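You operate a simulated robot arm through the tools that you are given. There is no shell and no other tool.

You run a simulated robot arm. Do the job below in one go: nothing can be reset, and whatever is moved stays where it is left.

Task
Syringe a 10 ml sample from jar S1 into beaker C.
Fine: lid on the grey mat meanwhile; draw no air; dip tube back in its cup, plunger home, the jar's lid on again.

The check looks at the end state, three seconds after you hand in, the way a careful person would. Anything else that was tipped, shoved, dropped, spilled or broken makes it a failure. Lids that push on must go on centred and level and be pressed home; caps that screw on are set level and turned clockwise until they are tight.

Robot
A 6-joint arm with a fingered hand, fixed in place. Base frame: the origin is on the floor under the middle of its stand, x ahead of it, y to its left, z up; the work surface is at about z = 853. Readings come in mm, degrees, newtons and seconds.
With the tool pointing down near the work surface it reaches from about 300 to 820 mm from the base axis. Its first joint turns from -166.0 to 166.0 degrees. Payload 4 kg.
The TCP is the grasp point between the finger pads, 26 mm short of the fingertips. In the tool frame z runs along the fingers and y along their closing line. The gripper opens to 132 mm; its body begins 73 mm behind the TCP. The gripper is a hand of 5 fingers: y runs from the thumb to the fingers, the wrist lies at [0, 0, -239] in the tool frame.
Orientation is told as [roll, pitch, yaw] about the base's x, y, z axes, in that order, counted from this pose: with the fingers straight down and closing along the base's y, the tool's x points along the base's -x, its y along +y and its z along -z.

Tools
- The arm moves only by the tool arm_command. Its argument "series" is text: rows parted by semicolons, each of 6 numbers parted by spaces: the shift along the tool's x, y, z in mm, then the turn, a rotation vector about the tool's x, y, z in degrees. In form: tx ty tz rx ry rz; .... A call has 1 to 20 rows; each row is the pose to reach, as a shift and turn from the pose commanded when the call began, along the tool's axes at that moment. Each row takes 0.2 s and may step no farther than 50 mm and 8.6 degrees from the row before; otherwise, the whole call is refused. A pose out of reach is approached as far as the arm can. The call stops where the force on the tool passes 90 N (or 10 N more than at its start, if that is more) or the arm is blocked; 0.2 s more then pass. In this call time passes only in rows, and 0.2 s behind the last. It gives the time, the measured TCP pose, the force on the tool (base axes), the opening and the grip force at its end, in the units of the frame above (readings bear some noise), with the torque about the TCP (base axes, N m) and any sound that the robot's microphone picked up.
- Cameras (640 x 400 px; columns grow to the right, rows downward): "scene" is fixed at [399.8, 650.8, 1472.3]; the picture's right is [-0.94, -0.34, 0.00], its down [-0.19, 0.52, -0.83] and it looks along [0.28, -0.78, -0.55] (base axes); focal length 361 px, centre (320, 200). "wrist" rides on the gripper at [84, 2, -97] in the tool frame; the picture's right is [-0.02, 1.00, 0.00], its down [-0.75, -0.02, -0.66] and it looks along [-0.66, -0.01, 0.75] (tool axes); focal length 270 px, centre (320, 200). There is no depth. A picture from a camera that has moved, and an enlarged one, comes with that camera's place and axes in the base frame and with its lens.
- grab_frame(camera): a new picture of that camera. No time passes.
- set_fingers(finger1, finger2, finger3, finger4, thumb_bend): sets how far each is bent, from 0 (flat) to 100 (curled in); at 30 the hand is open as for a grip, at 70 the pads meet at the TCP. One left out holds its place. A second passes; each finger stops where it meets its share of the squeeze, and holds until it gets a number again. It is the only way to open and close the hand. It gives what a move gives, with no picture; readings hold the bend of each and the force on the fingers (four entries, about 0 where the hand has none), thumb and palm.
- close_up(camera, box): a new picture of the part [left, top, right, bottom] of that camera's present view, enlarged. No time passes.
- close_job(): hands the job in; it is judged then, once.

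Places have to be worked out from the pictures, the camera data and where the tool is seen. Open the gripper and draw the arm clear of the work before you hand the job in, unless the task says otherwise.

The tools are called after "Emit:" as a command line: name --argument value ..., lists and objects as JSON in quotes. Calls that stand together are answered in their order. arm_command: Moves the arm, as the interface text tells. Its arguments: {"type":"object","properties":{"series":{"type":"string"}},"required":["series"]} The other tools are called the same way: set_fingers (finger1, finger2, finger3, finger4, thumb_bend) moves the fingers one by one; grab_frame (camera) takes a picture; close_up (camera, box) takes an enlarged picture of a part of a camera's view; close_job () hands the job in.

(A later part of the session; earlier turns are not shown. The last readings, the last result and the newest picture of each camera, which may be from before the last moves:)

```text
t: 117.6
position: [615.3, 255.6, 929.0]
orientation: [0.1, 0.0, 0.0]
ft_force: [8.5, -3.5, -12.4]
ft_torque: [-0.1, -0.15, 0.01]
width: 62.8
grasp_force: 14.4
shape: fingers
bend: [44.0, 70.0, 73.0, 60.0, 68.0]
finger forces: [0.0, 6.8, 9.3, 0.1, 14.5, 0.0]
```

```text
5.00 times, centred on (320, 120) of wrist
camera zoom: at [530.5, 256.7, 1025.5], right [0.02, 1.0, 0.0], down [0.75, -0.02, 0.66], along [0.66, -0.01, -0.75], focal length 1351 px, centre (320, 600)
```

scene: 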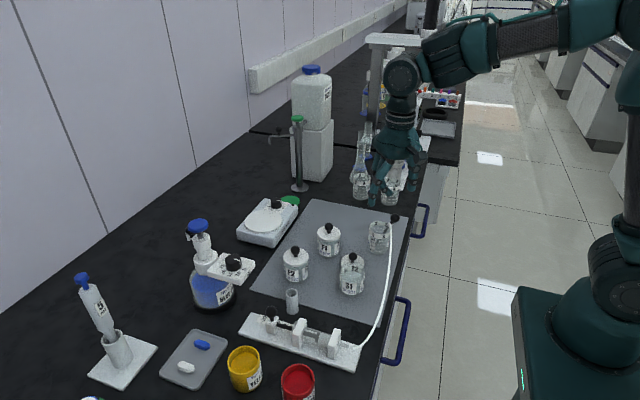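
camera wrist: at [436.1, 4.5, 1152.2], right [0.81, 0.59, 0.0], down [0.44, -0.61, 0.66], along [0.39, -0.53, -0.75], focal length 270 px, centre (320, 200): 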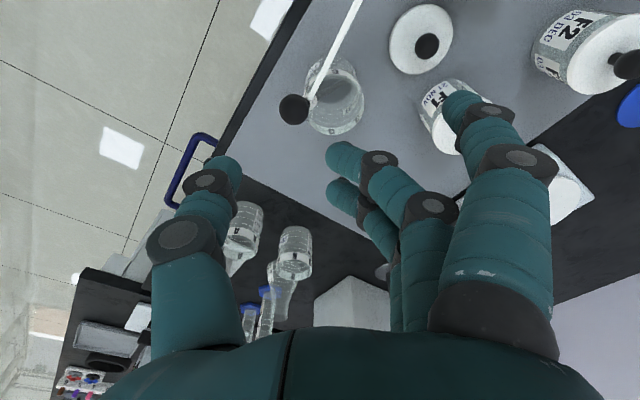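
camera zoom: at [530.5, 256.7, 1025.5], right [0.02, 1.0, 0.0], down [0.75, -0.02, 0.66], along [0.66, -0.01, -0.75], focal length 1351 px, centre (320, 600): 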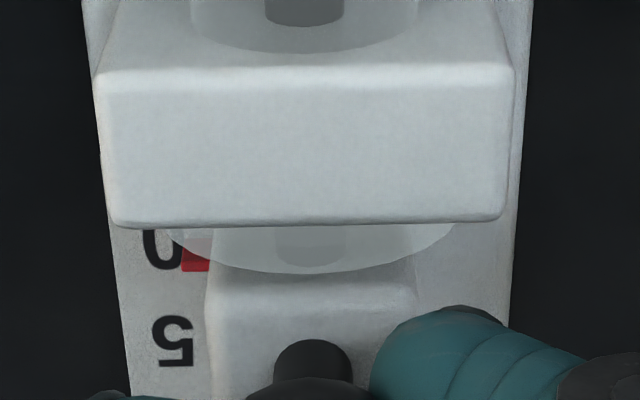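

Resistance of 8.5 N: the stop is reached at camera x 530.5 (home was 530.0). I press a little further to make sure it is home.

Emit:
arm_command --series "0.5 0 0 0 0 0; 0.9 0 0 0 0 0; 0.9 0 0 0 0 0"

Emit:
close_up --camera "wrist" --box '[280, 80, 360, 160]'

```text
t: 118.4
position: [614.7, 255.8, 928.2]
orientation: [-0.1, -0.1, 0.1]
ft_force: [20.5, -2.8, -12.3]
ft_torque: [-0.07, -0.28, -0.02]
width: 62.8
grasp_force: 17.9
shape: fingers
bend: [44.0, 70.0, 73.0, 60.0, 68.0]
finger forces: [0.1, 5.7, 14.8, 0.0, 15.1, 0.0]
```

```text
5.00 times, centred on (320, 120) of wrist
camera zoom: at [529.8, 256.7, 1025.4], right [0.02, 1.0, 0.0], down [0.75, -0.02, 0.66], along [0.66, -0.01, -0.75], focal length 1351 px, centre (320, 600)
```

zoom: 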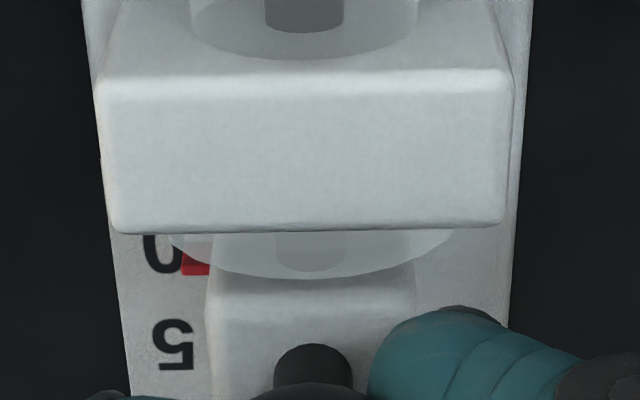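

A firm stop at 20 N: the plunger is home. I relax the push and release the ball, then rise.

Emit:
arm_command --series "-0.8 0 0 0 0 0; -1.2 0 0 0 0 0"

Emit:
set_fingers --finger2 65 --finger3 65 --thumb_bend 62

Emit:
set_fingers --finger2 56 --finger3 56 --thumb_bend 55

Emit:
close_up --camera "wrist" --box '[280, 80, 360, 160]'

Emit:
arm_command --series "0 0 -6 0 0 0; 0 0 -15 0 0 0; 0 0 -30 0 0 0; 0 0 -50 0 0 0; 0 0 -75 0 0 0; 0 0 -100 0 0 0; 0 0 -125 0 0 0; 0 0 -125 0 0 0"

Emit:
close_up --camera "wrist" --box '[270, 20, 370, 120]'

Emit:
close_up --camera "scene" --box '[310, 180, 430, 310]'

Emit:
close_up --camera "scene" --box '[230, 280, 380, 380]'

```text
t: 119.0
position: [615.3, 255.1, 928.4]
orientation: [-0.1, 0.1, 0.2]
ft_force: [12.8, 1.4, -11.1]
ft_torque: [-0.01, -0.18, 0.03]
width: 62.5
grasp_force: 15.6
shape: fingers
bend: [44.0, 70.0, 73.0, 60.0, 68.0]
finger forces: [0.1, 7.6, 11.7, 0.0, 12.2, 0.0]
```

```text
t: 120.0
position: [614.4, 255.7, 929.1]
orientation: [0.0, 0.1, 0.0]
ft_force: [0.6, 0.3, 0.1]
ft_torque: [0.0, 0.02, 0.02]
width: 65.9
grasp_force: 0.2
shape: fingers
bend: [44.0, 65.0, 65.0, 60.0, 62.0]
finger forces: [0.0, 0.1, 0.0, 0.1, 0.1, 0.1]
```

```text
t: 121.0
position: [615.3, 255.7, 928.9]
orientation: [0.0, -0.1, 0.1]
ft_force: [-0.1, -0.1, -0.1]
ft_torque: [0.0, 0.05, 0.0]
width: 76.3
grasp_force: 0.0
shape: fingers
bend: [44.0, 56.0, 56.0, 60.0, 55.0]
finger forces: [0.0, 0.0, 0.1, 0.0, 0.0, 0.1]
```

```text
5.00 times, centred on (320, 120) of wrist
camera zoom: at [530.5, 256.0, 1025.9], right [0.02, 1.0, 0.0], down [0.75, -0.02, 0.66], along [0.66, -0.01, -0.75], focal length 1351 px, centre (320, 600)
```

zoom: 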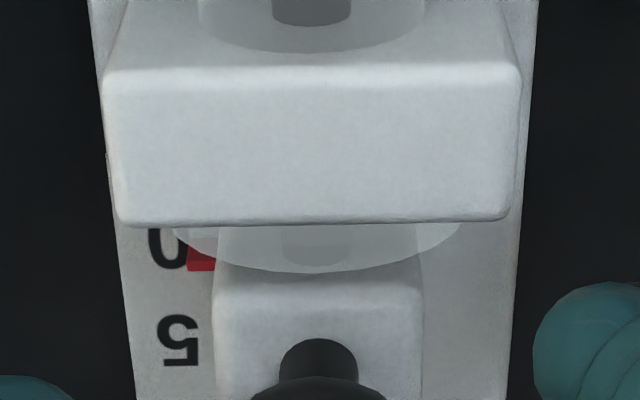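

```text
t: 122.8
position: [614.3, 254.2, 1056.0]
orientation: [0.0, -0.1, -0.1]
ft_force: [-0.1, 0.1, -0.3]
ft_torque: [-0.01, 0.02, 0.0]
width: 76.4
grasp_force: 0.1
shape: fingers
bend: [44.0, 56.0, 56.0, 60.0, 55.0]
finger forces: [0.0, 0.1, 0.1, 0.1, 0.1, 0.1]
```

```text
4.00 times, centred on (320, 70) of wrist
camera zoom: at [529.6, 255.2, 1152.3], right [0.02, 1.0, 0.0], down [0.75, -0.02, 0.66], along [0.66, -0.01, -0.75], focal length 1081 px, centre (320, 720)
```

zoom: 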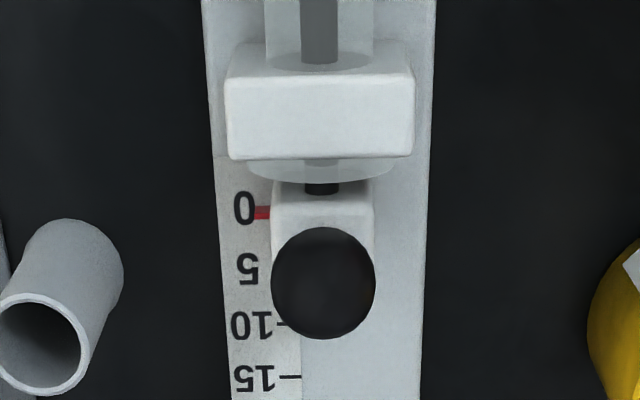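

```text
3.08 times, centred on (370, 245) of scene
camera zoom: at [399.8, 650.8, 1472.3], right [-0.94, -0.34, 0.0], down [-0.19, 0.52, -0.83], along [0.28, -0.78, -0.55], focal length 1110 px, centre (166, 62)
```

zoom: 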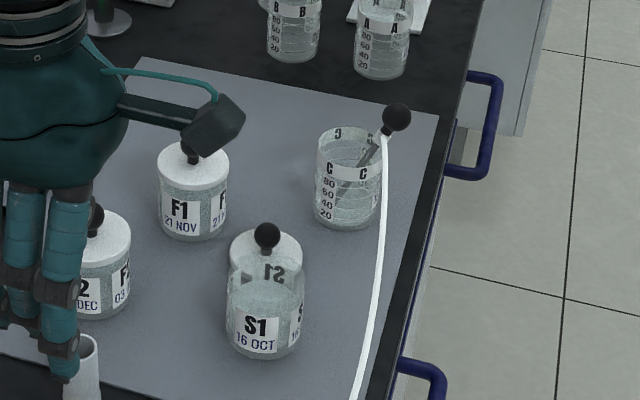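

```text
4.00 times, centred on (305, 330) of scene
camera zoom: at [399.8, 650.8, 1472.3], right [-0.94, -0.34, 0.0], down [-0.19, 0.52, -0.83], along [0.28, -0.78, -0.55], focal length 1443 px, centre (380, -320)
```

zoom: 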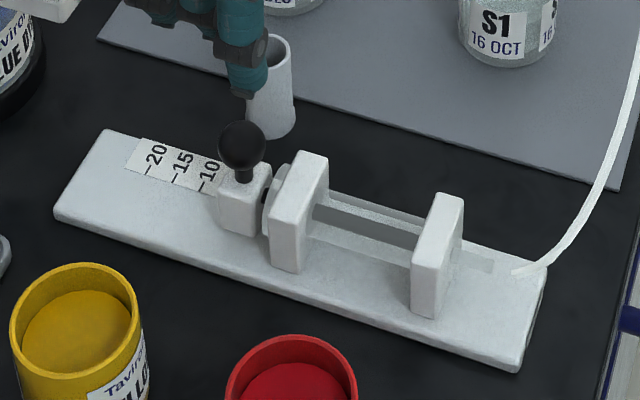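

The plunger is home again (the picture matches the start) and the 10 ml are in C. Now I travel back over the tube in C, whose ball is near (469.5, -77, 947), leaning about 31° toward the thumb side.

Emit:
arm_command --series "14.2 -32.5 0 0 0 5.3; 28.4 -65 0 0 0 10.6; 42.6 -97.5 0 0 0 15.9; 56.8 -130 0 0 0 21.2; 71 -162.5 0 0 0 26.5; 85.1 -195 0 0 0 31.8; 99.3 -227.5 0 0 0 37.1; 113.5 -260 0 0 0 42.4; 127.7 -292.5 0 0 0 47.7; 141.9 -325 0 0 0 53; 141.9 -325 0 0 0 53"

Emit:
set_fingers --finger1 36 --finger2 54 --finger3 54 --finger4 80 --thumb_bend 52

Emit:
close_up --camera "wrist" --box '[220, 40, 440, 240]'

Emit:
close_up --camera "scene" --box '[340, 180, 430, 270]'

```text
t: 125.2
position: [474.9, -70.2, 1056.4]
orientation: [0.0, 0.0, -53.0]
ft_force: [-0.8, -0.3, -0.2]
ft_torque: [-0.01, -0.01, -0.02]
width: 76.8
grasp_force: 0.1
shape: fingers
bend: [44.0, 56.0, 56.0, 60.0, 55.0]
finger forces: [0.1, 0.0, 0.1, 0.0, 0.0, 0.1]
```

```text
t: 126.2
position: [474.6, -69.1, 1055.3]
orientation: [0.0, 0.0, -53.1]
ft_force: [0.7, -1.0, 0.0]
ft_torque: [-0.01, 0.0, 0.01]
width: 93.1
grasp_force: 0.1
shape: fingers
bend: [36.0, 54.0, 54.0, 80.0, 52.0]
finger forces: [0.0, 0.1, 0.0, 0.0, 0.1, 0.1]
```

```text
2.00 times, centred on (330, 140) of wrist
camera zoom: at [425.0, -1.7, 1152.4], right [0.81, 0.59, 0.0], down [0.44, -0.61, 0.66], along [0.39, -0.53, -0.75], focal length 541 px, centre (300, 320)
```

zoom: 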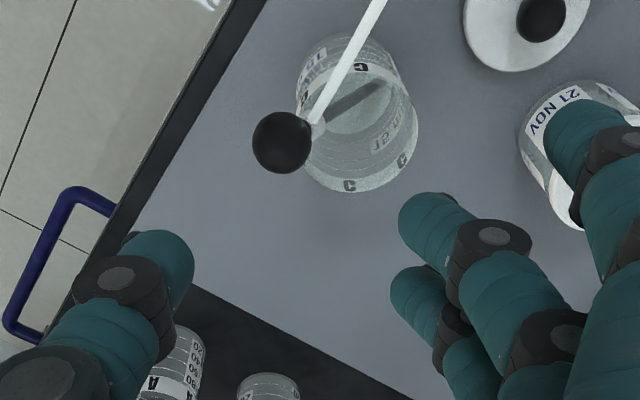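

```text
4.44 times, centred on (385, 225) of scene
camera zoom: at [399.8, 650.8, 1472.3], right [-0.94, -0.34, 0.0], down [-0.19, 0.52, -0.83], along [0.28, -0.78, -0.55], focal length 1603 px, centre (31, 89)
```

zoom: 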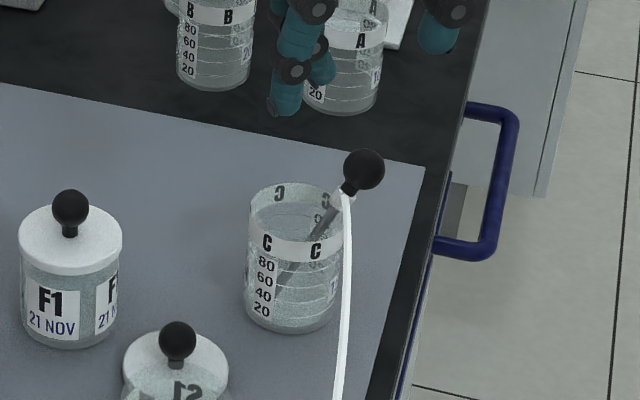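

Now I see the rod's tip at about (517, -51) on C's floor and the ball at (470, -77, 947.5), just inside my open hand's span. I lower to TCP 968, keeping all fingertips above C's rim.

Emit:
arm_command --series "0 0 12 0 0 0; 0 0 28 0 0 0; 0 0 44 0 0 0; 0 0 60 0 0 0; 0 0 73 0 0 0; 0 0 83 0 0 0; 0 0 87 0 0 0; 0 0 87 0 0 0"

Emit:
close_up --camera "wrist" --box '[200, 60, 440, 260]'

Emit:
close_up --camera "scene" --box '[340, 180, 430, 270]'

```text
t: 128.0
position: [473.3, -68.6, 967.6]
orientation: [0.0, 0.0, -53.1]
ft_force: [0.1, 0.3, -0.8]
ft_torque: [0.0, -0.02, 0.0]
width: 93.0
grasp_force: 0.1
shape: fingers
bend: [36.0, 54.0, 54.0, 80.0, 52.0]
finger forces: [0.0, 0.1, 0.0, 0.0, 0.0, 0.0]
```

```text
2.00 times, centred on (320, 160) of wrist
camera zoom: at [424.9, -1.8, 1063.6], right [0.81, 0.59, 0.0], down [0.44, -0.61, 0.66], along [0.39, -0.53, -0.75], focal length 541 px, centre (320, 280)
```

zoom: 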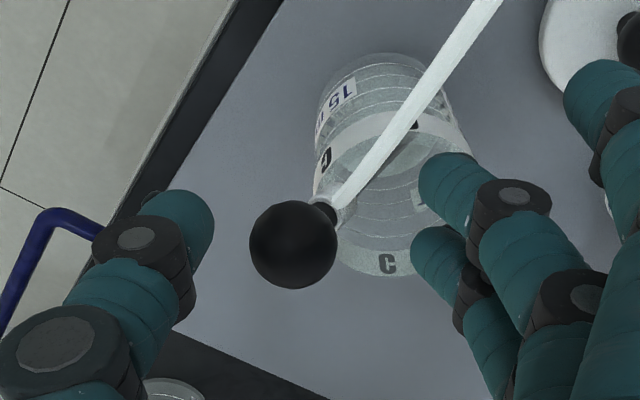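

```text
4.44 times, centred on (385, 225) of scene
camera zoom: at [399.8, 650.8, 1472.3], right [-0.94, -0.34, 0.0], down [-0.19, 0.52, -0.83], along [0.28, -0.78, -0.55], focal length 1603 px, centre (31, 89)
```

zoom: 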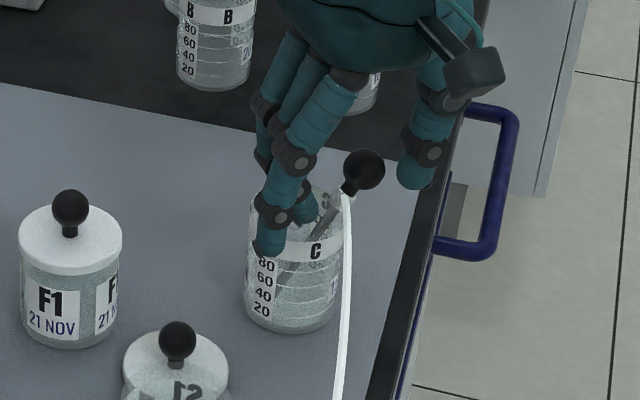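

The ball is between thumb and fingers. I shift 3 mm to line the thumb up with it and close loosely, making a loose cage before bringing the rod upright.

Emit:
arm_command --series "-1.5 0 0 0 0 0; -3.2 0 0 0 0 0; -3.2 0 0 0 0 0"

Emit:
set_fingers --finger2 59 --finger3 59 --thumb_bend 59

Emit:
close_up --camera "wrist" --box '[200, 60, 440, 260]'

```text
t: 128.8
position: [477.2, -72.5, 968.4]
orientation: [0.0, 0.1, -52.9]
ft_force: [-0.6, 0.4, -1.1]
ft_torque: [0.0, -0.02, 0.01]
width: 92.9
grasp_force: 0.1
shape: fingers
bend: [36.0, 54.0, 54.0, 80.0, 52.0]
finger forces: [0.0, 0.1, 0.1, 0.0, 0.0, 0.1]
```

```text
t: 129.8
position: [476.7, -72.3, 967.3]
orientation: [0.0, 0.0, -53.0]
ft_force: [0.8, 0.3, 0.7]
ft_torque: [-0.01, 0.0, 0.02]
width: 83.1
grasp_force: 0.0
shape: fingers
bend: [36.0, 59.0, 59.0, 80.0, 59.0]
finger forces: [0.0, 0.0, 0.0, 0.0, 0.1, 0.0]
```

```text
2.00 times, centred on (320, 160) of wrist
camera zoom: at [426.9, -3.9, 1064.2], right [0.81, 0.59, 0.0], down [0.44, -0.61, 0.66], along [0.39, -0.53, -0.75], focal length 541 px, centre (320, 280)
```

zoom: 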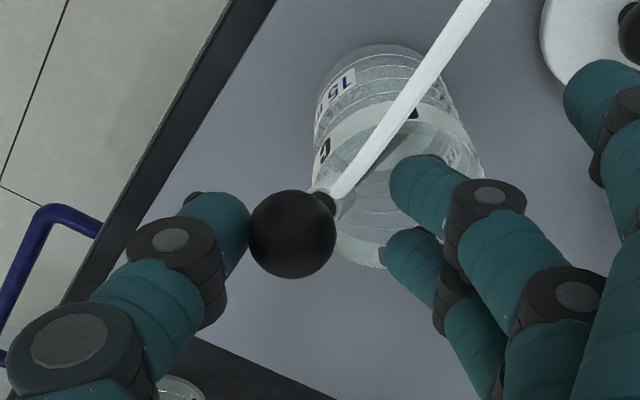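

The thumb is just about to touch the ball. I move along tool +y with a slight rise to swing the rod upright, half the way first.

Emit:
arm_command --series "0 2.5 -0.5 0 0 0; 0 5 -1.2 0 0 0; 0 7.5 -2 0 0 0; 0 10 -2.8 0 0 0; 0 12.5 -3.5 0 0 0; 0 15 -4.2 0 0 0; 0 17.5 -5 0 0 0; 0 20 -5.5 0 0 0; 0 20 -5.5 0 0 0"

Emit:
close_up --camera "wrist" --box '[200, 60, 440, 260]'

Emit:
close_up --camera "scene" --box '[340, 180, 430, 270]'

```text
t: 131.8
position: [491.1, -58.8, 973.8]
orientation: [0.0, -0.1, -52.9]
ft_force: [-0.1, -0.1, -0.7]
ft_torque: [0.03, -0.01, 0.03]
width: 83.2
grasp_force: 0.0
shape: fingers
bend: [36.0, 59.0, 59.0, 80.0, 59.0]
finger forces: [0.1, 0.0, 0.0, 0.0, 0.1, 0.1]
```

```text
2.00 times, centred on (320, 160) of wrist
camera zoom: at [442.8, 8.5, 1070.0], right [0.81, 0.59, 0.0], down [0.44, -0.61, 0.66], along [0.39, -0.53, -0.75], focal length 541 px, centre (320, 280)
```

zoom: 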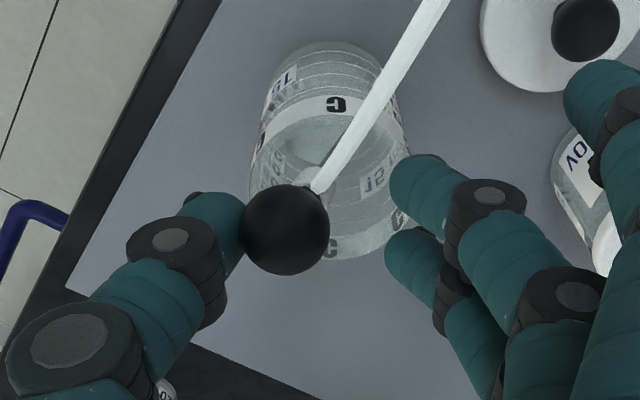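

```text
4.44 times, centred on (385, 225) of scene
camera zoom: at [399.8, 650.8, 1472.3], right [-0.94, -0.34, 0.0], down [-0.19, 0.52, -0.83], along [0.28, -0.78, -0.55], focal length 1603 px, centre (31, 89)
```

zoom: 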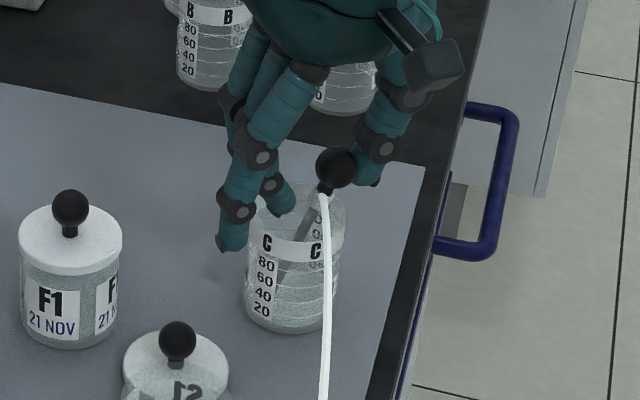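

The ball follows the thumb nicely. I continue another 18 mm.

Emit:
arm_command --series "0 2.5 -0.5 0 0 0; 0 5 -1.2 0 0 0; 0 7.5 -2 0 0 0; 0 10 -2.5 0 0 0; 0 12.5 -3 0 0 0; 0 15 -3.5 0 0 0; 0 17 -4 0 0 0; 0 17 -4 0 0 0"

Emit:
close_up --camera "wrist" --box '[200, 60, 440, 260]'

Emit:
close_up --camera "scene" --box '[340, 180, 430, 270]'

```text
t: 133.6
position: [505.3, -50.1, 975.6]
orientation: [0.1, 0.0, -53.0]
ft_force: [0.2, -0.8, 0.2]
ft_torque: [0.01, 0.0, -0.02]
width: 83.0
grasp_force: 0.0
shape: fingers
bend: [36.0, 59.0, 59.0, 80.0, 59.0]
finger forces: [0.0, 0.1, 0.1, 0.0, 0.2, 0.0]
```

```text
2.00 times, centred on (320, 160) of wrist
camera zoom: at [455.5, 17.7, 1072.8], right [0.81, 0.59, 0.0], down [0.44, -0.61, 0.66], along [0.39, -0.53, -0.75], focal length 541 px, centre (320, 280)
```

zoom: 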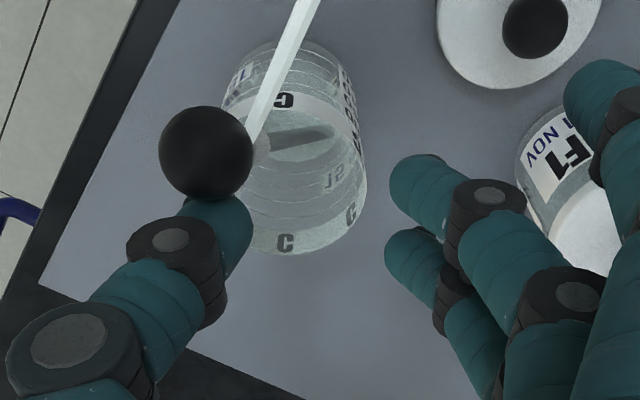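

```text
4.44 times, centred on (385, 225) of scene
camera zoom: at [399.8, 650.8, 1472.3], right [-0.94, -0.34, 0.0], down [-0.19, 0.52, -0.83], along [0.28, -0.78, -0.55], focal length 1603 px, centre (31, 89)
```

zoom: 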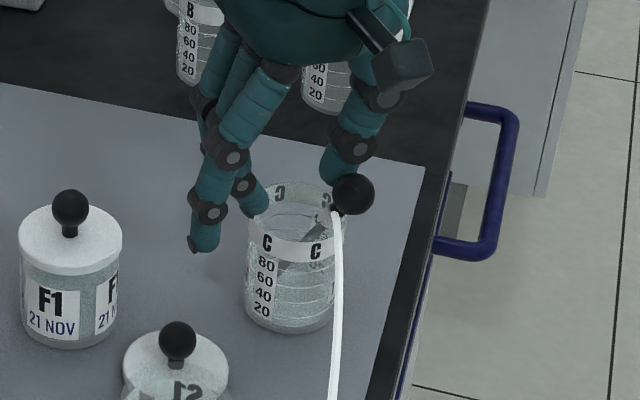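

The ball slipped round the thumb and now leans the other way: ball at (471, -54, 947), tip at (522, -63). Instead of pushing again I will approach along the rod's own axis with a tilted hand. First I rise clear.

Emit:
arm_command --series "0 0 -6 0 0 0; 0 0 -15 0 0 0; 0 0 -28 0 0 0; 0 0 -45 0 0 0; 0 0 -65 0 0 0; 0 0 -85 0 0 0; 0 0 -85 0 0 0"

Emit:
set_fingers --finger1 40 --finger2 54 --finger3 54 --finger4 40 --thumb_bend 54

Emit:
close_up --camera "wrist" --box '[200, 20, 440, 220]'

Emit:
close_up --camera "scene" --box '[340, 190, 420, 270]'

```text
t: 135.2
position: [505.6, -48.6, 1063.8]
orientation: [-0.1, 0.0, -53.0]
ft_force: [-0.3, -0.3, 0.1]
ft_torque: [0.0, 0.02, 0.03]
width: 83.2
grasp_force: 0.1
shape: fingers
bend: [36.0, 59.0, 59.0, 80.0, 59.0]
finger forces: [0.0, 0.0, 0.1, 0.1, 0.0, 0.0]
```

```text
t: 136.2
position: [504.6, -48.1, 1063.4]
orientation: [-0.1, 0.0, -52.9]
ft_force: [0.1, 1.2, 0.4]
ft_torque: [-0.04, -0.02, 0.0]
width: 84.4
grasp_force: 0.0
shape: fingers
bend: [40.0, 54.0, 54.0, 40.0, 54.0]
finger forces: [0.1, 0.1, 0.1, 0.0, 0.1, 0.0]
```

```text
2.00 times, centred on (320, 120) of wrist
camera zoom: at [455.8, 18.8, 1159.6], right [0.81, 0.59, 0.0], down [0.44, -0.61, 0.66], along [0.39, -0.53, -0.75], focal length 541 px, centre (320, 360)
```

zoom: 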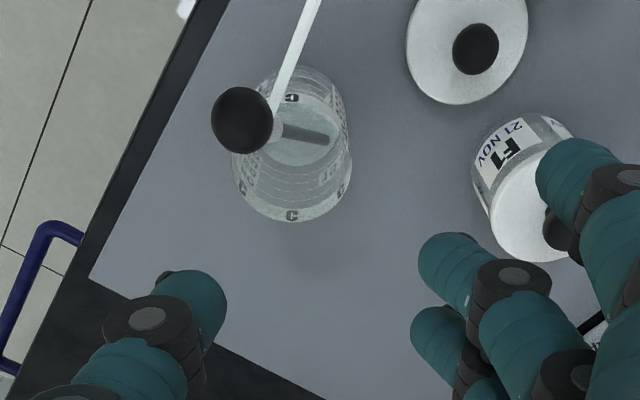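

```text
5.00 times, centred on (380, 230) of scene
camera zoom: at [399.8, 650.8, 1472.3], right [-0.94, -0.34, 0.0], down [-0.19, 0.52, -0.83], along [0.28, -0.78, -0.55], focal length 1804 px, centre (20, 50)
```

zoom: 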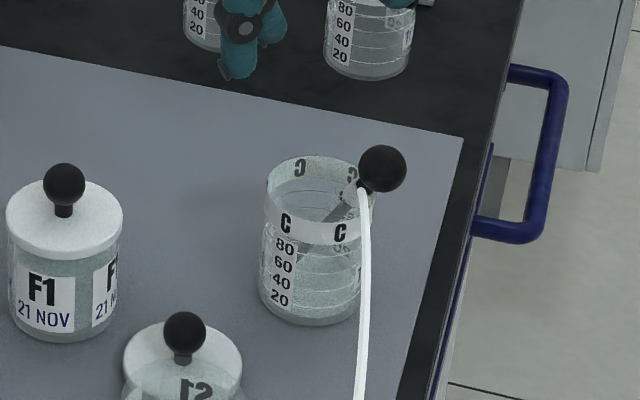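

Ball (471, -53, 947) and tip (523, -64) are confirmed. I move back over (437, -45) and yaw to about -102° so the thumb comes to the low side, at safe height.

Emit:
arm_command --series "6.3 -7.4 0 0 0 7; 12.7 -14.8 0 0 0 14; 19 -22.2 0 0 0 21; 25.4 -29.7 0 0 0 28; 31.7 -37.1 0 0 0 35; 38.1 -44.5 0 0 0 42; 44.4 -51.9 0 0 0 49; 44.4 -51.9 0 0 0 49"

Emit:
arm_command --series "0 0 0 -6 0 0; 0 0 0 -12 0 0; 0 0 0 -18 0 0; 0 0 0 -24 0 0; 0 0 0 -26 0 0; 0 0 0 -26 0 0"

Emit:
grab_frame --camera "wrist"

Emit:
grab_frame --camera "scene"

```text
t: 138.0
position: [438.2, -44.9, 1062.8]
orientation: [0.1, 0.0, -102.1]
ft_force: [-0.4, -0.3, -0.2]
ft_torque: [-0.03, 0.03, 0.01]
width: 84.2
grasp_force: 0.0
shape: fingers
bend: [40.0, 54.0, 54.0, 40.0, 54.0]
finger forces: [0.1, 0.0, 0.1, 0.0, 0.0, 0.0]
```

```text
t: 139.4
position: [436.3, -46.3, 1062.8]
orientation: [26.0, 0.0, -101.9]
ft_force: [0.8, -0.2, 0.2]
ft_torque: [0.01, 0.01, -0.01]
width: 84.5
grasp_force: 0.0
shape: fingers
bend: [40.0, 54.0, 54.0, 40.0, 54.0]
finger forces: [0.0, 0.0, 0.0, 0.0, 0.0, 0.0]
```

```text
taken
camera wrist: at [414.5, 44.9, 1149.6], right [0.87, -0.21, 0.44], down [-0.45, -0.67, 0.58], along [0.17, -0.71, -0.68], focal length 270 px, centre (320, 200)
```

wrist: 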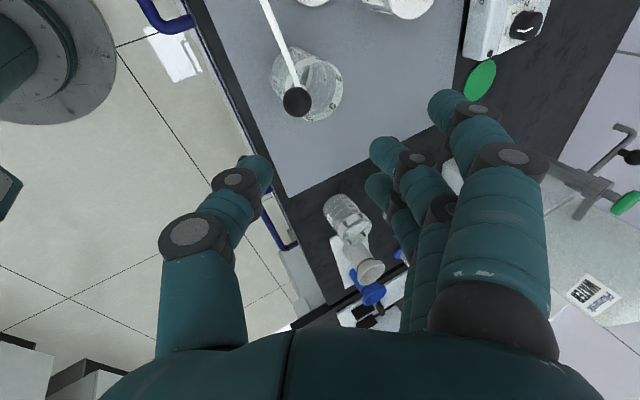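

```text
taken
```

scene: 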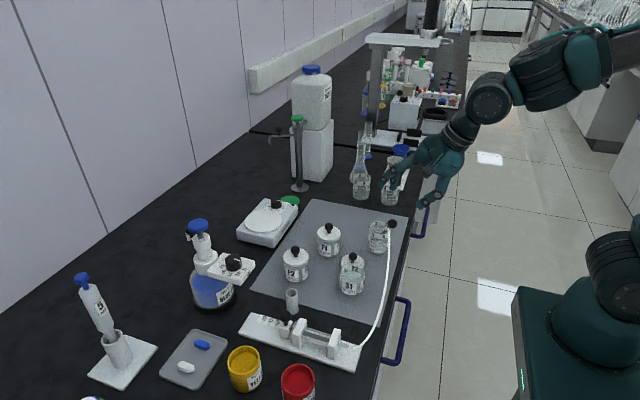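

The tilted pose is reached; in the tool frame the ball lies at (0.5, -18.9, 119) with the rod's axis almost parallel to the fingers. I shift sideways and advance 75 mm along the rod's axis, then check.

Emit:
arm_command --series "0.2 -6.5 0 0 0 0; 0.4 -13 5 0 0 0; 0.5 -18.9 15 0 0 0; 0.5 -18.9 30 0 0 0; 0.5 -18.9 45 0 0 0; 0.5 -18.9 60 0 0 0; 0.5 -18.9 72 0 0 0; 0.5 -18.9 75 0 0 0; 0.5 -18.9 75 0 0 0"

Emit:
close_up --camera "wrist" --box '[220, 60, 440, 260]'

Emit:
close_up --camera "scene" --box '[340, 160, 440, 270]'

```text
t: 141.4
position: [451.5, -48.1, 986.1]
orientation: [26.0, 0.0, -102.0]
ft_force: [0.7, -0.2, -0.5]
ft_torque: [0.0, -0.01, 0.0]
width: 84.2
grasp_force: 0.1
shape: fingers
bend: [40.0, 54.0, 54.0, 40.0, 54.0]
finger forces: [0.0, 0.0, 0.0, 0.0, 0.0, 0.0]
```

```text
2.00 times, centred on (330, 160) of wrist
camera zoom: at [428.6, 41.8, 1072.8], right [0.87, -0.21, 0.44], down [-0.45, -0.67, 0.58], along [0.17, -0.71, -0.68], focal length 541 px, centre (300, 280)
```

zoom: 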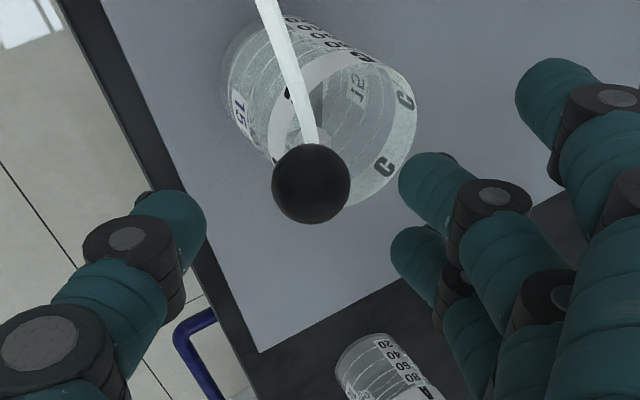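

```text
3.64 times, centred on (390, 215) of scene
camera zoom: at [399.8, 650.8, 1472.3], right [-0.94, -0.34, 0.0], down [-0.19, 0.52, -0.83], along [0.28, -0.78, -0.55], focal length 1312 px, centre (66, 146)
```

zoom: 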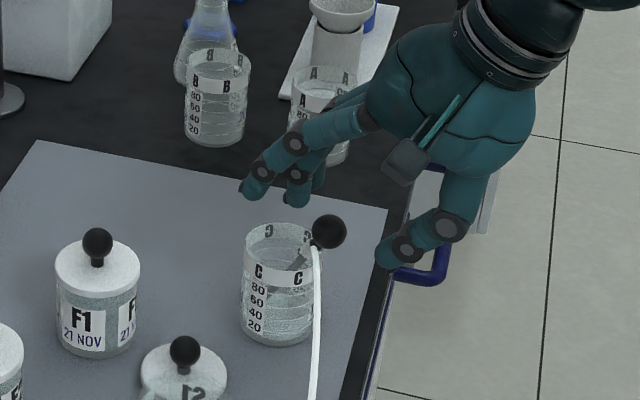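

Very well aligned: the ball is at about tool (0.5, 3, 41). I advance 21 mm with a small sideways correction so it lies 20 mm ahead of the TCP.

Emit:
arm_command --series "0.8 1.5 5 0 0 0; 1.5 2.7 11 0 0 0; 1.5 2.7 17 0 0 0; 1.5 2.7 21 0 0 0; 1.5 2.7 21 0 0 0"

Emit:
close_up --camera "wrist" --box '[220, 60, 440, 260]'

Emit:
close_up --camera "scene" --box '[340, 180, 420, 270]'

```text
t: 142.6
position: [463.6, -49.9, 967.8]
orientation: [26.1, 0.0, -102.1]
ft_force: [-0.8, -0.8, -0.1]
ft_torque: [0.0, -0.04, 0.01]
width: 84.2
grasp_force: 0.0
shape: fingers
bend: [40.0, 54.0, 54.0, 40.0, 54.0]
finger forces: [0.1, 0.0, 0.1, 0.0, 0.0, 0.1]
```

```text
2.00 times, centred on (330, 160) of wrist
camera zoom: at [441.5, 40.8, 1055.9], right [0.87, -0.21, 0.44], down [-0.45, -0.67, 0.58], along [0.17, -0.71, -0.68], focal length 541 px, centre (300, 280)
```

zoom: 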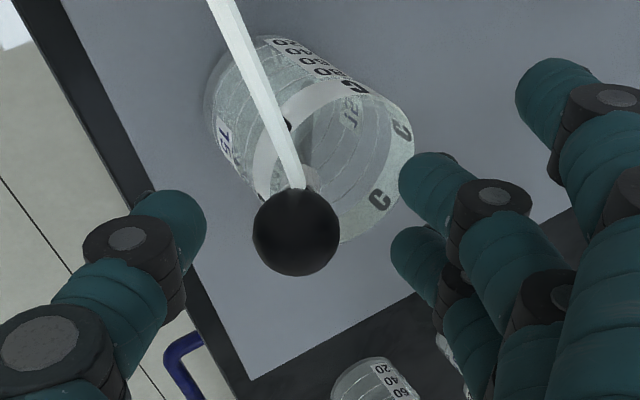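

```text
4.44 times, centred on (380, 225) of scene
camera zoom: at [399.8, 650.8, 1472.3], right [-0.94, -0.34, 0.0], down [-0.19, 0.52, -0.83], along [0.28, -0.78, -0.55], focal length 1603 px, centre (53, 89)
```

zoom: 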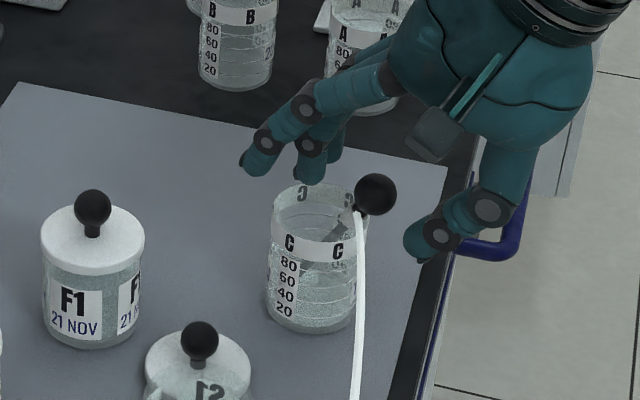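

The ball is where I want it. I close in gentle steps this time, to just a light hold.

Emit:
set_fingers --finger2 65 --finger3 65 --thumb_bend 63

Emit:
set_fingers --finger2 69 --finger3 69 --thumb_bend 66

Emit:
close_up --camera "wrist" --box '[220, 60, 440, 260]'

```text
t: 143.6
position: [464.8, -49.9, 968.8]
orientation: [26.1, 0.0, -102.0]
ft_force: [-0.5, 0.0, 0.4]
ft_torque: [0.01, 0.01, -0.01]
width: 71.9
grasp_force: 0.1
shape: fingers
bend: [40.0, 65.0, 65.0, 40.0, 63.0]
finger forces: [0.0, 0.0, 0.0, 0.0, 0.0, 0.1]
```

```text
t: 144.6
position: [464.1, -49.3, 967.6]
orientation: [26.0, 0.0, -102.0]
ft_force: [0.5, 0.4, -0.3]
ft_torque: [-0.02, 0.02, 0.01]
width: 70.1
grasp_force: 3.3
shape: fingers
bend: [40.0, 66.0, 67.0, 40.0, 65.0]
finger forces: [0.0, 2.1, 0.9, 0.0, 3.1, 0.0]
```

```text
2.00 times, centred on (330, 160) of wrist
camera zoom: at [441.5, 40.9, 1056.0], right [0.87, -0.21, 0.44], down [-0.45, -0.67, 0.58], along [0.17, -0.71, -0.68], focal length 541 px, centre (300, 280)
```

zoom: 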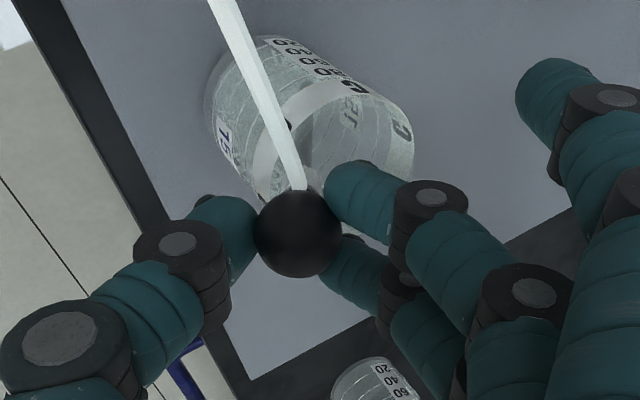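

A light three-point hold (3 N) without slipping. I tighten slightly more.

Emit:
set_fingers --finger2 71 --finger3 72 --thumb_bend 68

Emit:
close_up --camera "wrist" --box '[220, 60, 440, 260]'

Emit:
close_up --camera "scene" --box '[340, 180, 420, 270]'

```text
t: 145.6
position: [463.2, -50.0, 967.5]
orientation: [25.9, 0.0, -101.9]
ft_force: [0.2, -0.2, 0.0]
ft_torque: [0.02, 0.01, 0.0]
width: 70.3
grasp_force: 6.2
shape: fingers
bend: [40.0, 68.0, 70.0, 40.0, 66.0]
finger forces: [0.0, 3.2, 2.9, 0.0, 6.1, 0.1]
```

```text
2.00 times, centred on (330, 160) of wrist
camera zoom: at [441.5, 40.9, 1056.0], right [0.87, -0.21, 0.44], down [-0.45, -0.67, 0.58], along [0.17, -0.71, -0.68], focal length 541 px, centre (300, 280)
```

zoom: 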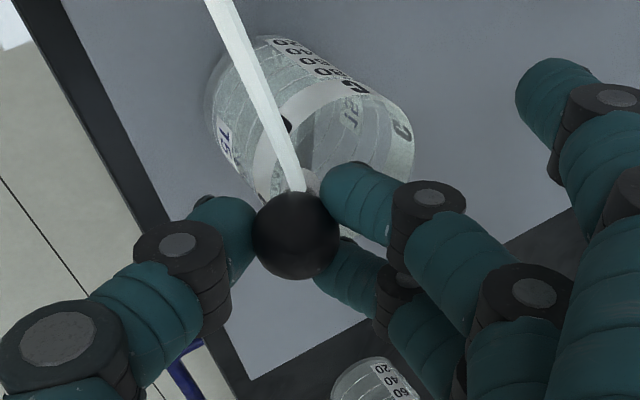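

```text
4.44 times, centred on (380, 225) of scene
camera zoom: at [399.8, 650.8, 1472.3], right [-0.94, -0.34, 0.0], down [-0.19, 0.52, -0.83], along [0.28, -0.78, -0.55], focal length 1603 px, centre (53, 89)
```

zoom: 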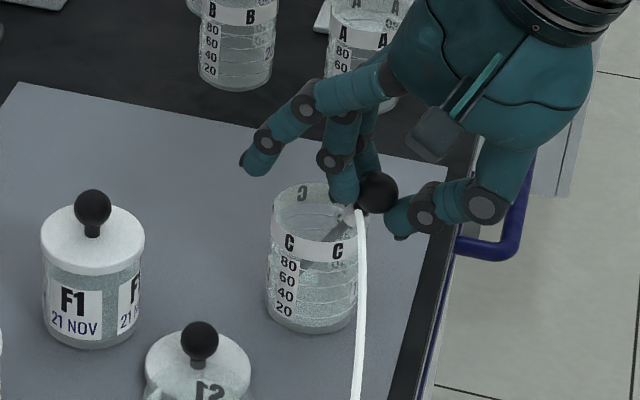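

A balanced hold: 3.2, 2.9 and 6.1 N. I draw the tube up out of C, mostly vertically with a slight retreat, so that it lifts off the rim.

Emit:
arm_command --series "0 0.5 -3 0 0 0; 0 1.6 -8 0 0 0; 0 3.4 -15 0 0 0; 0 5.7 -24 0 0 0; -0.1 8 -33 0 0 0; -0.1 10.5 -43 0 0 0; -0.2 13 -53 0 0 0; -0.2 15.7 -63 0 0 0; -0.2 18.2 -73 0 0 0; -0.3 20.8 -83 0 0 0; -0.3 23.2 -92 0 0 0; -0.3 24.6 -97 0 0 0; -0.3 24.6 -97 0 0 0"

Emit:
grab_frame --camera "wrist"

Emit:
close_up --camera "scene" --box '[330, 140, 440, 270]'

```text
t: 148.4
position: [443.5, -47.1, 1066.5]
orientation: [26.0, 0.0, -101.9]
ft_force: [-1.4, -0.3, -0.1]
ft_torque: [0.01, -0.02, 0.01]
width: 70.1
grasp_force: 6.2
shape: fingers
bend: [40.0, 69.0, 70.0, 40.0, 66.0]
finger forces: [0.1, 3.4, 2.9, 0.1, 6.2, 0.0]
```

```text
taken
camera wrist: at [422.1, 43.2, 1154.1], right [0.87, -0.21, 0.44], down [-0.45, -0.67, 0.58], along [0.17, -0.71, -0.68], focal length 270 px, centre (320, 200)
```

wrist: 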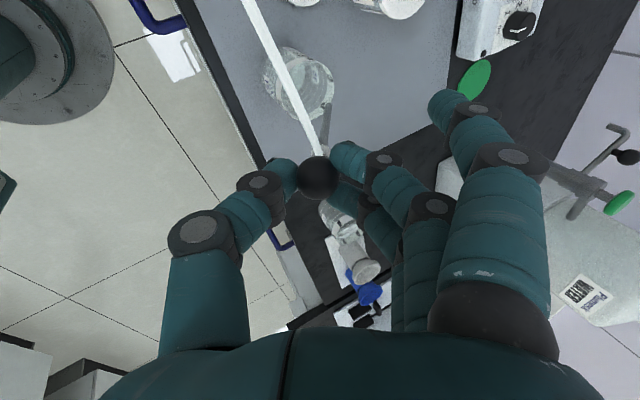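

```text
3.08 times, centred on (385, 205) of scene
camera zoom: at [399.8, 650.8, 1472.3], right [-0.94, -0.34, 0.0], down [-0.19, 0.52, -0.83], along [0.28, -0.78, -0.55], focal length 1110 px, centre (120, 185)
```

zoom: 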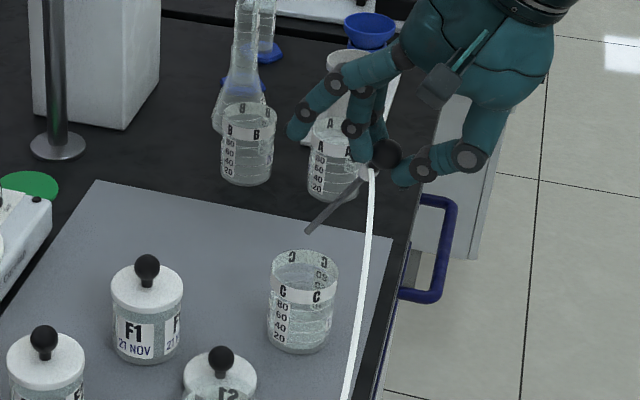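

The tube came out cleanly and C stands where it was. I rise 20 mm and turn the hand back to vertical so the rod hangs nearly plumb.

Emit:
arm_command --series "0 4.4 -9 0 0 0; 0 8.8 -18 0 0 0; 0 8.8 -18 6 0 0; 0 8.8 -18 12 0 0; 0 8.8 -18 18 0 0; 0 8.8 -18 24 0 0; 0 8.8 -18 26 0 0; 0 8.8 -18 26 0 0"

Emit:
grab_frame --camera "wrist"

Emit:
close_up --camera "wrist" --box '[230, 40, 410, 220]'

Emit:
close_up --camera "scene" --box '[340, 140, 440, 270]'

```text
t: 150.2
position: [444.4, -45.5, 1086.4]
orientation: [0.0, 0.0, -102.0]
ft_force: [-0.3, 0.4, -0.6]
ft_torque: [-0.02, 0.01, 0.01]
width: 70.2
grasp_force: 6.3
shape: fingers
bend: [40.0, 69.0, 71.0, 40.0, 66.0]
finger forces: [0.1, 3.4, 3.1, 0.0, 6.1, 0.0]
```

```text
taken
camera wrist: at [463.5, 35.0, 1182.6], right [0.97, -0.23, 0.0], down [-0.17, -0.73, 0.66], along [-0.15, -0.64, -0.75], focal length 270 px, centre (320, 200)
```

wrist: 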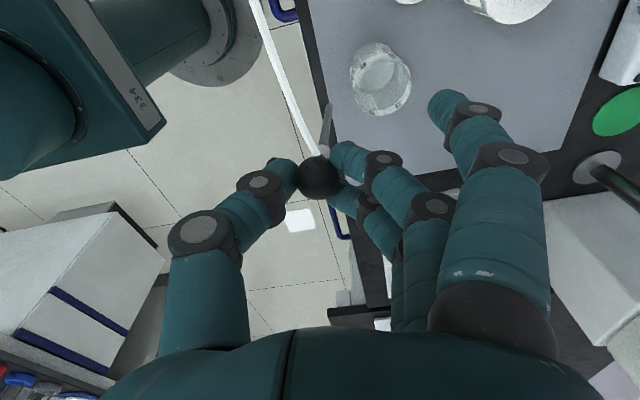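

```text
2.22 times, centred on (320, 130) of wrist
camera zoom: at [463.5, 35.0, 1182.6], right [0.97, -0.23, 0.0], down [-0.17, -0.73, 0.66], along [-0.15, -0.64, -0.75], focal length 601 px, centre (320, 356)
```

zoom: 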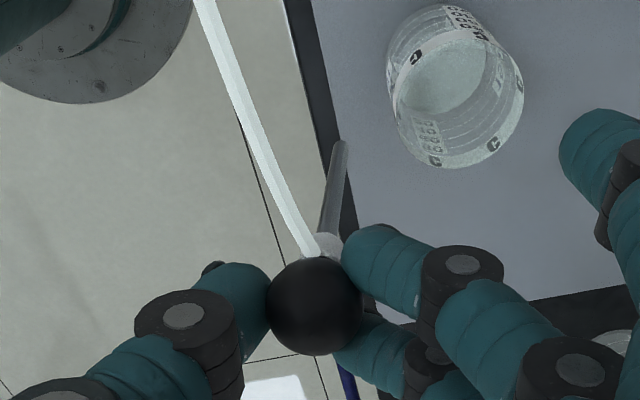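

```text
3.08 times, centred on (390, 205) of scene
camera zoom: at [399.8, 650.8, 1472.3], right [-0.94, -0.34, 0.0], down [-0.19, 0.52, -0.83], along [0.28, -0.78, -0.55], focal length 1110 px, centre (105, 185)
```

zoom: 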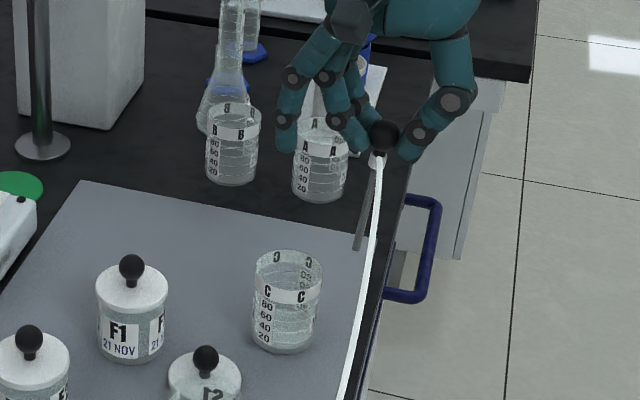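

The rod now hangs within about 6° of plumb, firmly held, with its tip at roughly tool (-6, 10, 126). I carry it high over to the cup, turning back to yaw -53° on the way.

Emit:
arm_command --series "20 9 0 0 0 -4; 48 22 0 0 0 -9; 78 36 0 0 0 -15; 108 50 0 0 0 -21; 138 64 0 0 0 -27; 168 78 0 0 0 -33; 198 92 0 0 0 -39; 226 105 0 0 0 -44; 250 116 0 0 0 -48; 263.8 122.2 0 0 0 -49; 263.8 122.2 0 0 0 -49"

Emit:
grab_frame --camera "wrist"

Emit:
close_up --camera "wrist" --box '[230, 20, 430, 220]'

Emit:
close_up --camera "scene" --box '[240, 200, 350, 320]'

```text
t: 152.6
position: [618.2, 185.0, 1087.8]
orientation: [0.0, 0.0, -53.0]
ft_force: [0.8, -0.1, 0.0]
ft_torque: [0.03, -0.03, -0.01]
width: 70.0
grasp_force: 6.4
shape: fingers
bend: [40.0, 69.0, 71.0, 40.0, 66.0]
finger forces: [0.1, 3.5, 3.3, 0.0, 5.9, 0.0]
```

```text
taken
camera wrist: at [568.2, 253.6, 1183.9], right [0.81, 0.59, 0.0], down [0.44, -0.61, 0.66], along [0.39, -0.53, -0.75], focal length 270 px, centre (320, 200)
```

wrist: 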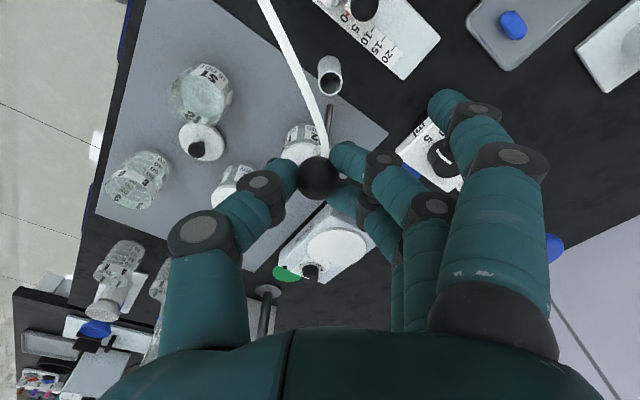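

```text
2.00 times, centred on (330, 120) of wrist
camera zoom: at [568.2, 253.6, 1183.9], right [0.81, 0.59, 0.0], down [0.44, -0.61, 0.66], along [0.39, -0.53, -0.75], focal length 541 px, centre (300, 360)
```

zoom: 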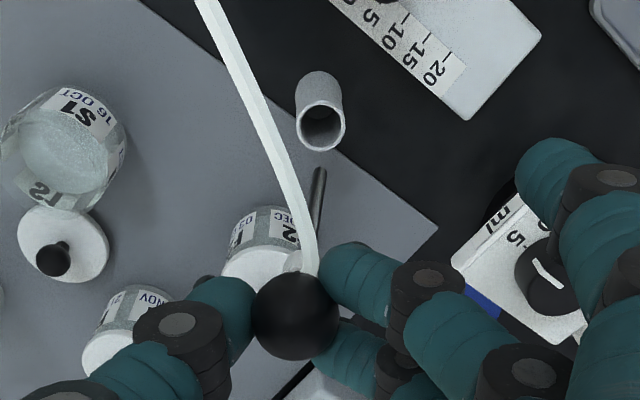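

```text
3.33 times, centred on (295, 260) of scene
camera zoom: at [399.8, 650.8, 1472.3], right [-0.94, -0.34, 0.0], down [-0.19, 0.52, -0.83], along [0.28, -0.78, -0.55], focal length 1202 px, centre (403, 0)
```

zoom: 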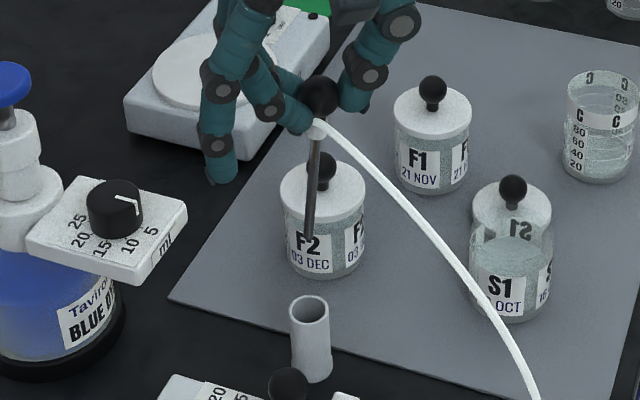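

Tip at (628.7, 183.7, 956) and the cup's mouth at (630.8, 185.4, 897). I bring fingers 1 and 4 in a little, tilt the hand about 5° to make the rod plumb, and shift to put the tip over the cup.

Emit:
set_fingers --finger1 50 --finger4 60

Emit:
arm_command --series "-1.2 3.5 0 1.2 0.5 0; -2.3 7 0 2.5 1 0; -3.5 10.6 0 3.8 1.5 0; -4.6 14.2 0 5 2 0; -4.6 14.2 0 5 2 0"

Emit:
close_up --camera "wrist" --box '[230, 20, 430, 220]'

Emit:
close_up --camera "scene" --box '[240, 200, 350, 320]'

```text
t: 153.6
position: [617.9, 185.9, 1087.7]
orientation: [0.0, 0.0, -53.0]
ft_force: [-0.1, 0.1, -0.3]
ft_torque: [0.01, -0.02, -0.01]
width: 55.1
grasp_force: 6.6
shape: fingers
bend: [50.0, 69.0, 71.0, 60.0, 66.0]
finger forces: [0.0, 3.5, 3.2, 0.0, 6.0, 0.1]
```

```text
t: 154.8
position: [630.6, 192.2, 1087.8]
orientation: [-5.0, 2.0, -53.0]
ft_force: [0.2, -0.7, -0.3]
ft_torque: [-0.02, 0.04, 0.01]
width: 55.0
grasp_force: 6.3
shape: fingers
bend: [50.0, 69.0, 71.0, 60.0, 66.0]
finger forces: [0.0, 3.5, 3.2, 0.0, 5.8, 0.1]
```

```text
2.00 times, centred on (330, 120) of wrist
camera zoom: at [591.1, 262.3, 1185.6], right [0.81, 0.58, -0.09], down [0.5, -0.59, 0.63], along [0.32, -0.55, -0.77], focal length 541 px, centre (300, 360)
```

zoom: 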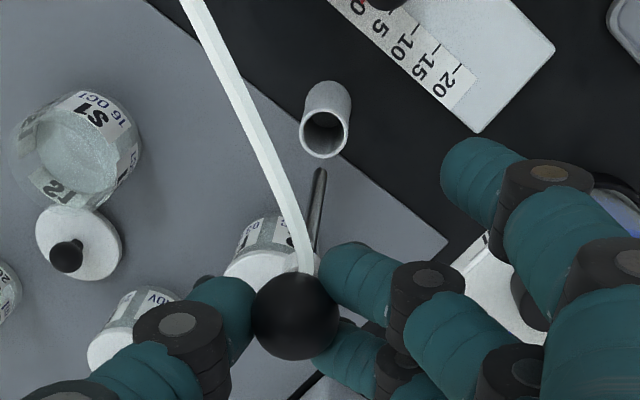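

```text
3.33 times, centred on (295, 260) of scene
camera zoom: at [399.8, 650.8, 1472.3], right [-0.94, -0.34, 0.0], down [-0.19, 0.52, -0.83], along [0.28, -0.78, -0.55], focal length 1202 px, centre (403, 0)
```

zoom: 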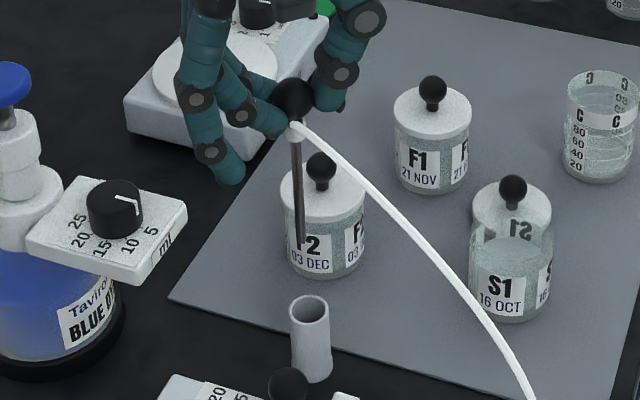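

The rod is plumb within about 2° and the tip is only (1.2, 1.2) from the cup's axis. I correct that and descend 45 mm straight down, to just above the cup's rim.

Emit:
arm_command --series "0 -1 5 0 0 0; -0.3 -0.5 11 0 0 0; -0.7 0.5 22 0 0 0; -1.1 1.5 33 0 0 0; -1.4 2.2 41 0 0 0; -1.5 2.5 45 0 0 0; -1.5 2.5 45 0 0 0"

Emit:
close_up --camera "wrist" --box '[250, 60, 410, 220]'

Emit:
close_up --camera "scene" --box '[250, 230, 340, 320]'

```text
t: 156.4
position: [631.3, 191.2, 1041.8]
orientation: [-5.0, 2.0, -53.2]
ft_force: [1.1, 0.3, 0.0]
ft_torque: [-0.03, -0.01, -0.02]
width: 55.2
grasp_force: 6.1
shape: fingers
bend: [50.0, 69.0, 71.0, 60.0, 66.0]
finger forces: [0.0, 3.5, 3.2, 0.0, 5.8, 0.0]
```

```text
2.50 times, centred on (330, 140) of wrist
camera zoom: at [589.8, 261.3, 1140.9], right [0.81, 0.58, -0.09], down [0.5, -0.59, 0.63], along [0.32, -0.55, -0.77], focal length 676 px, centre (295, 350)
```

zoom: 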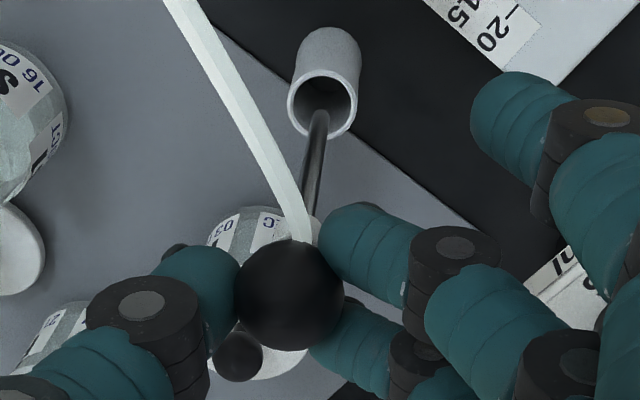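

```text
4.44 times, centred on (295, 275) of scene
camera zoom: at [399.8, 650.8, 1472.3], right [-0.94, -0.34, 0.0], down [-0.19, 0.52, -0.83], along [0.28, -0.78, -0.55], focal length 1603 px, centre (431, -133)
```

zoom: 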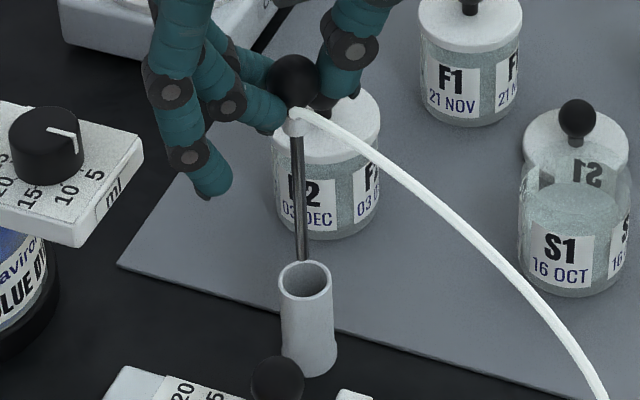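

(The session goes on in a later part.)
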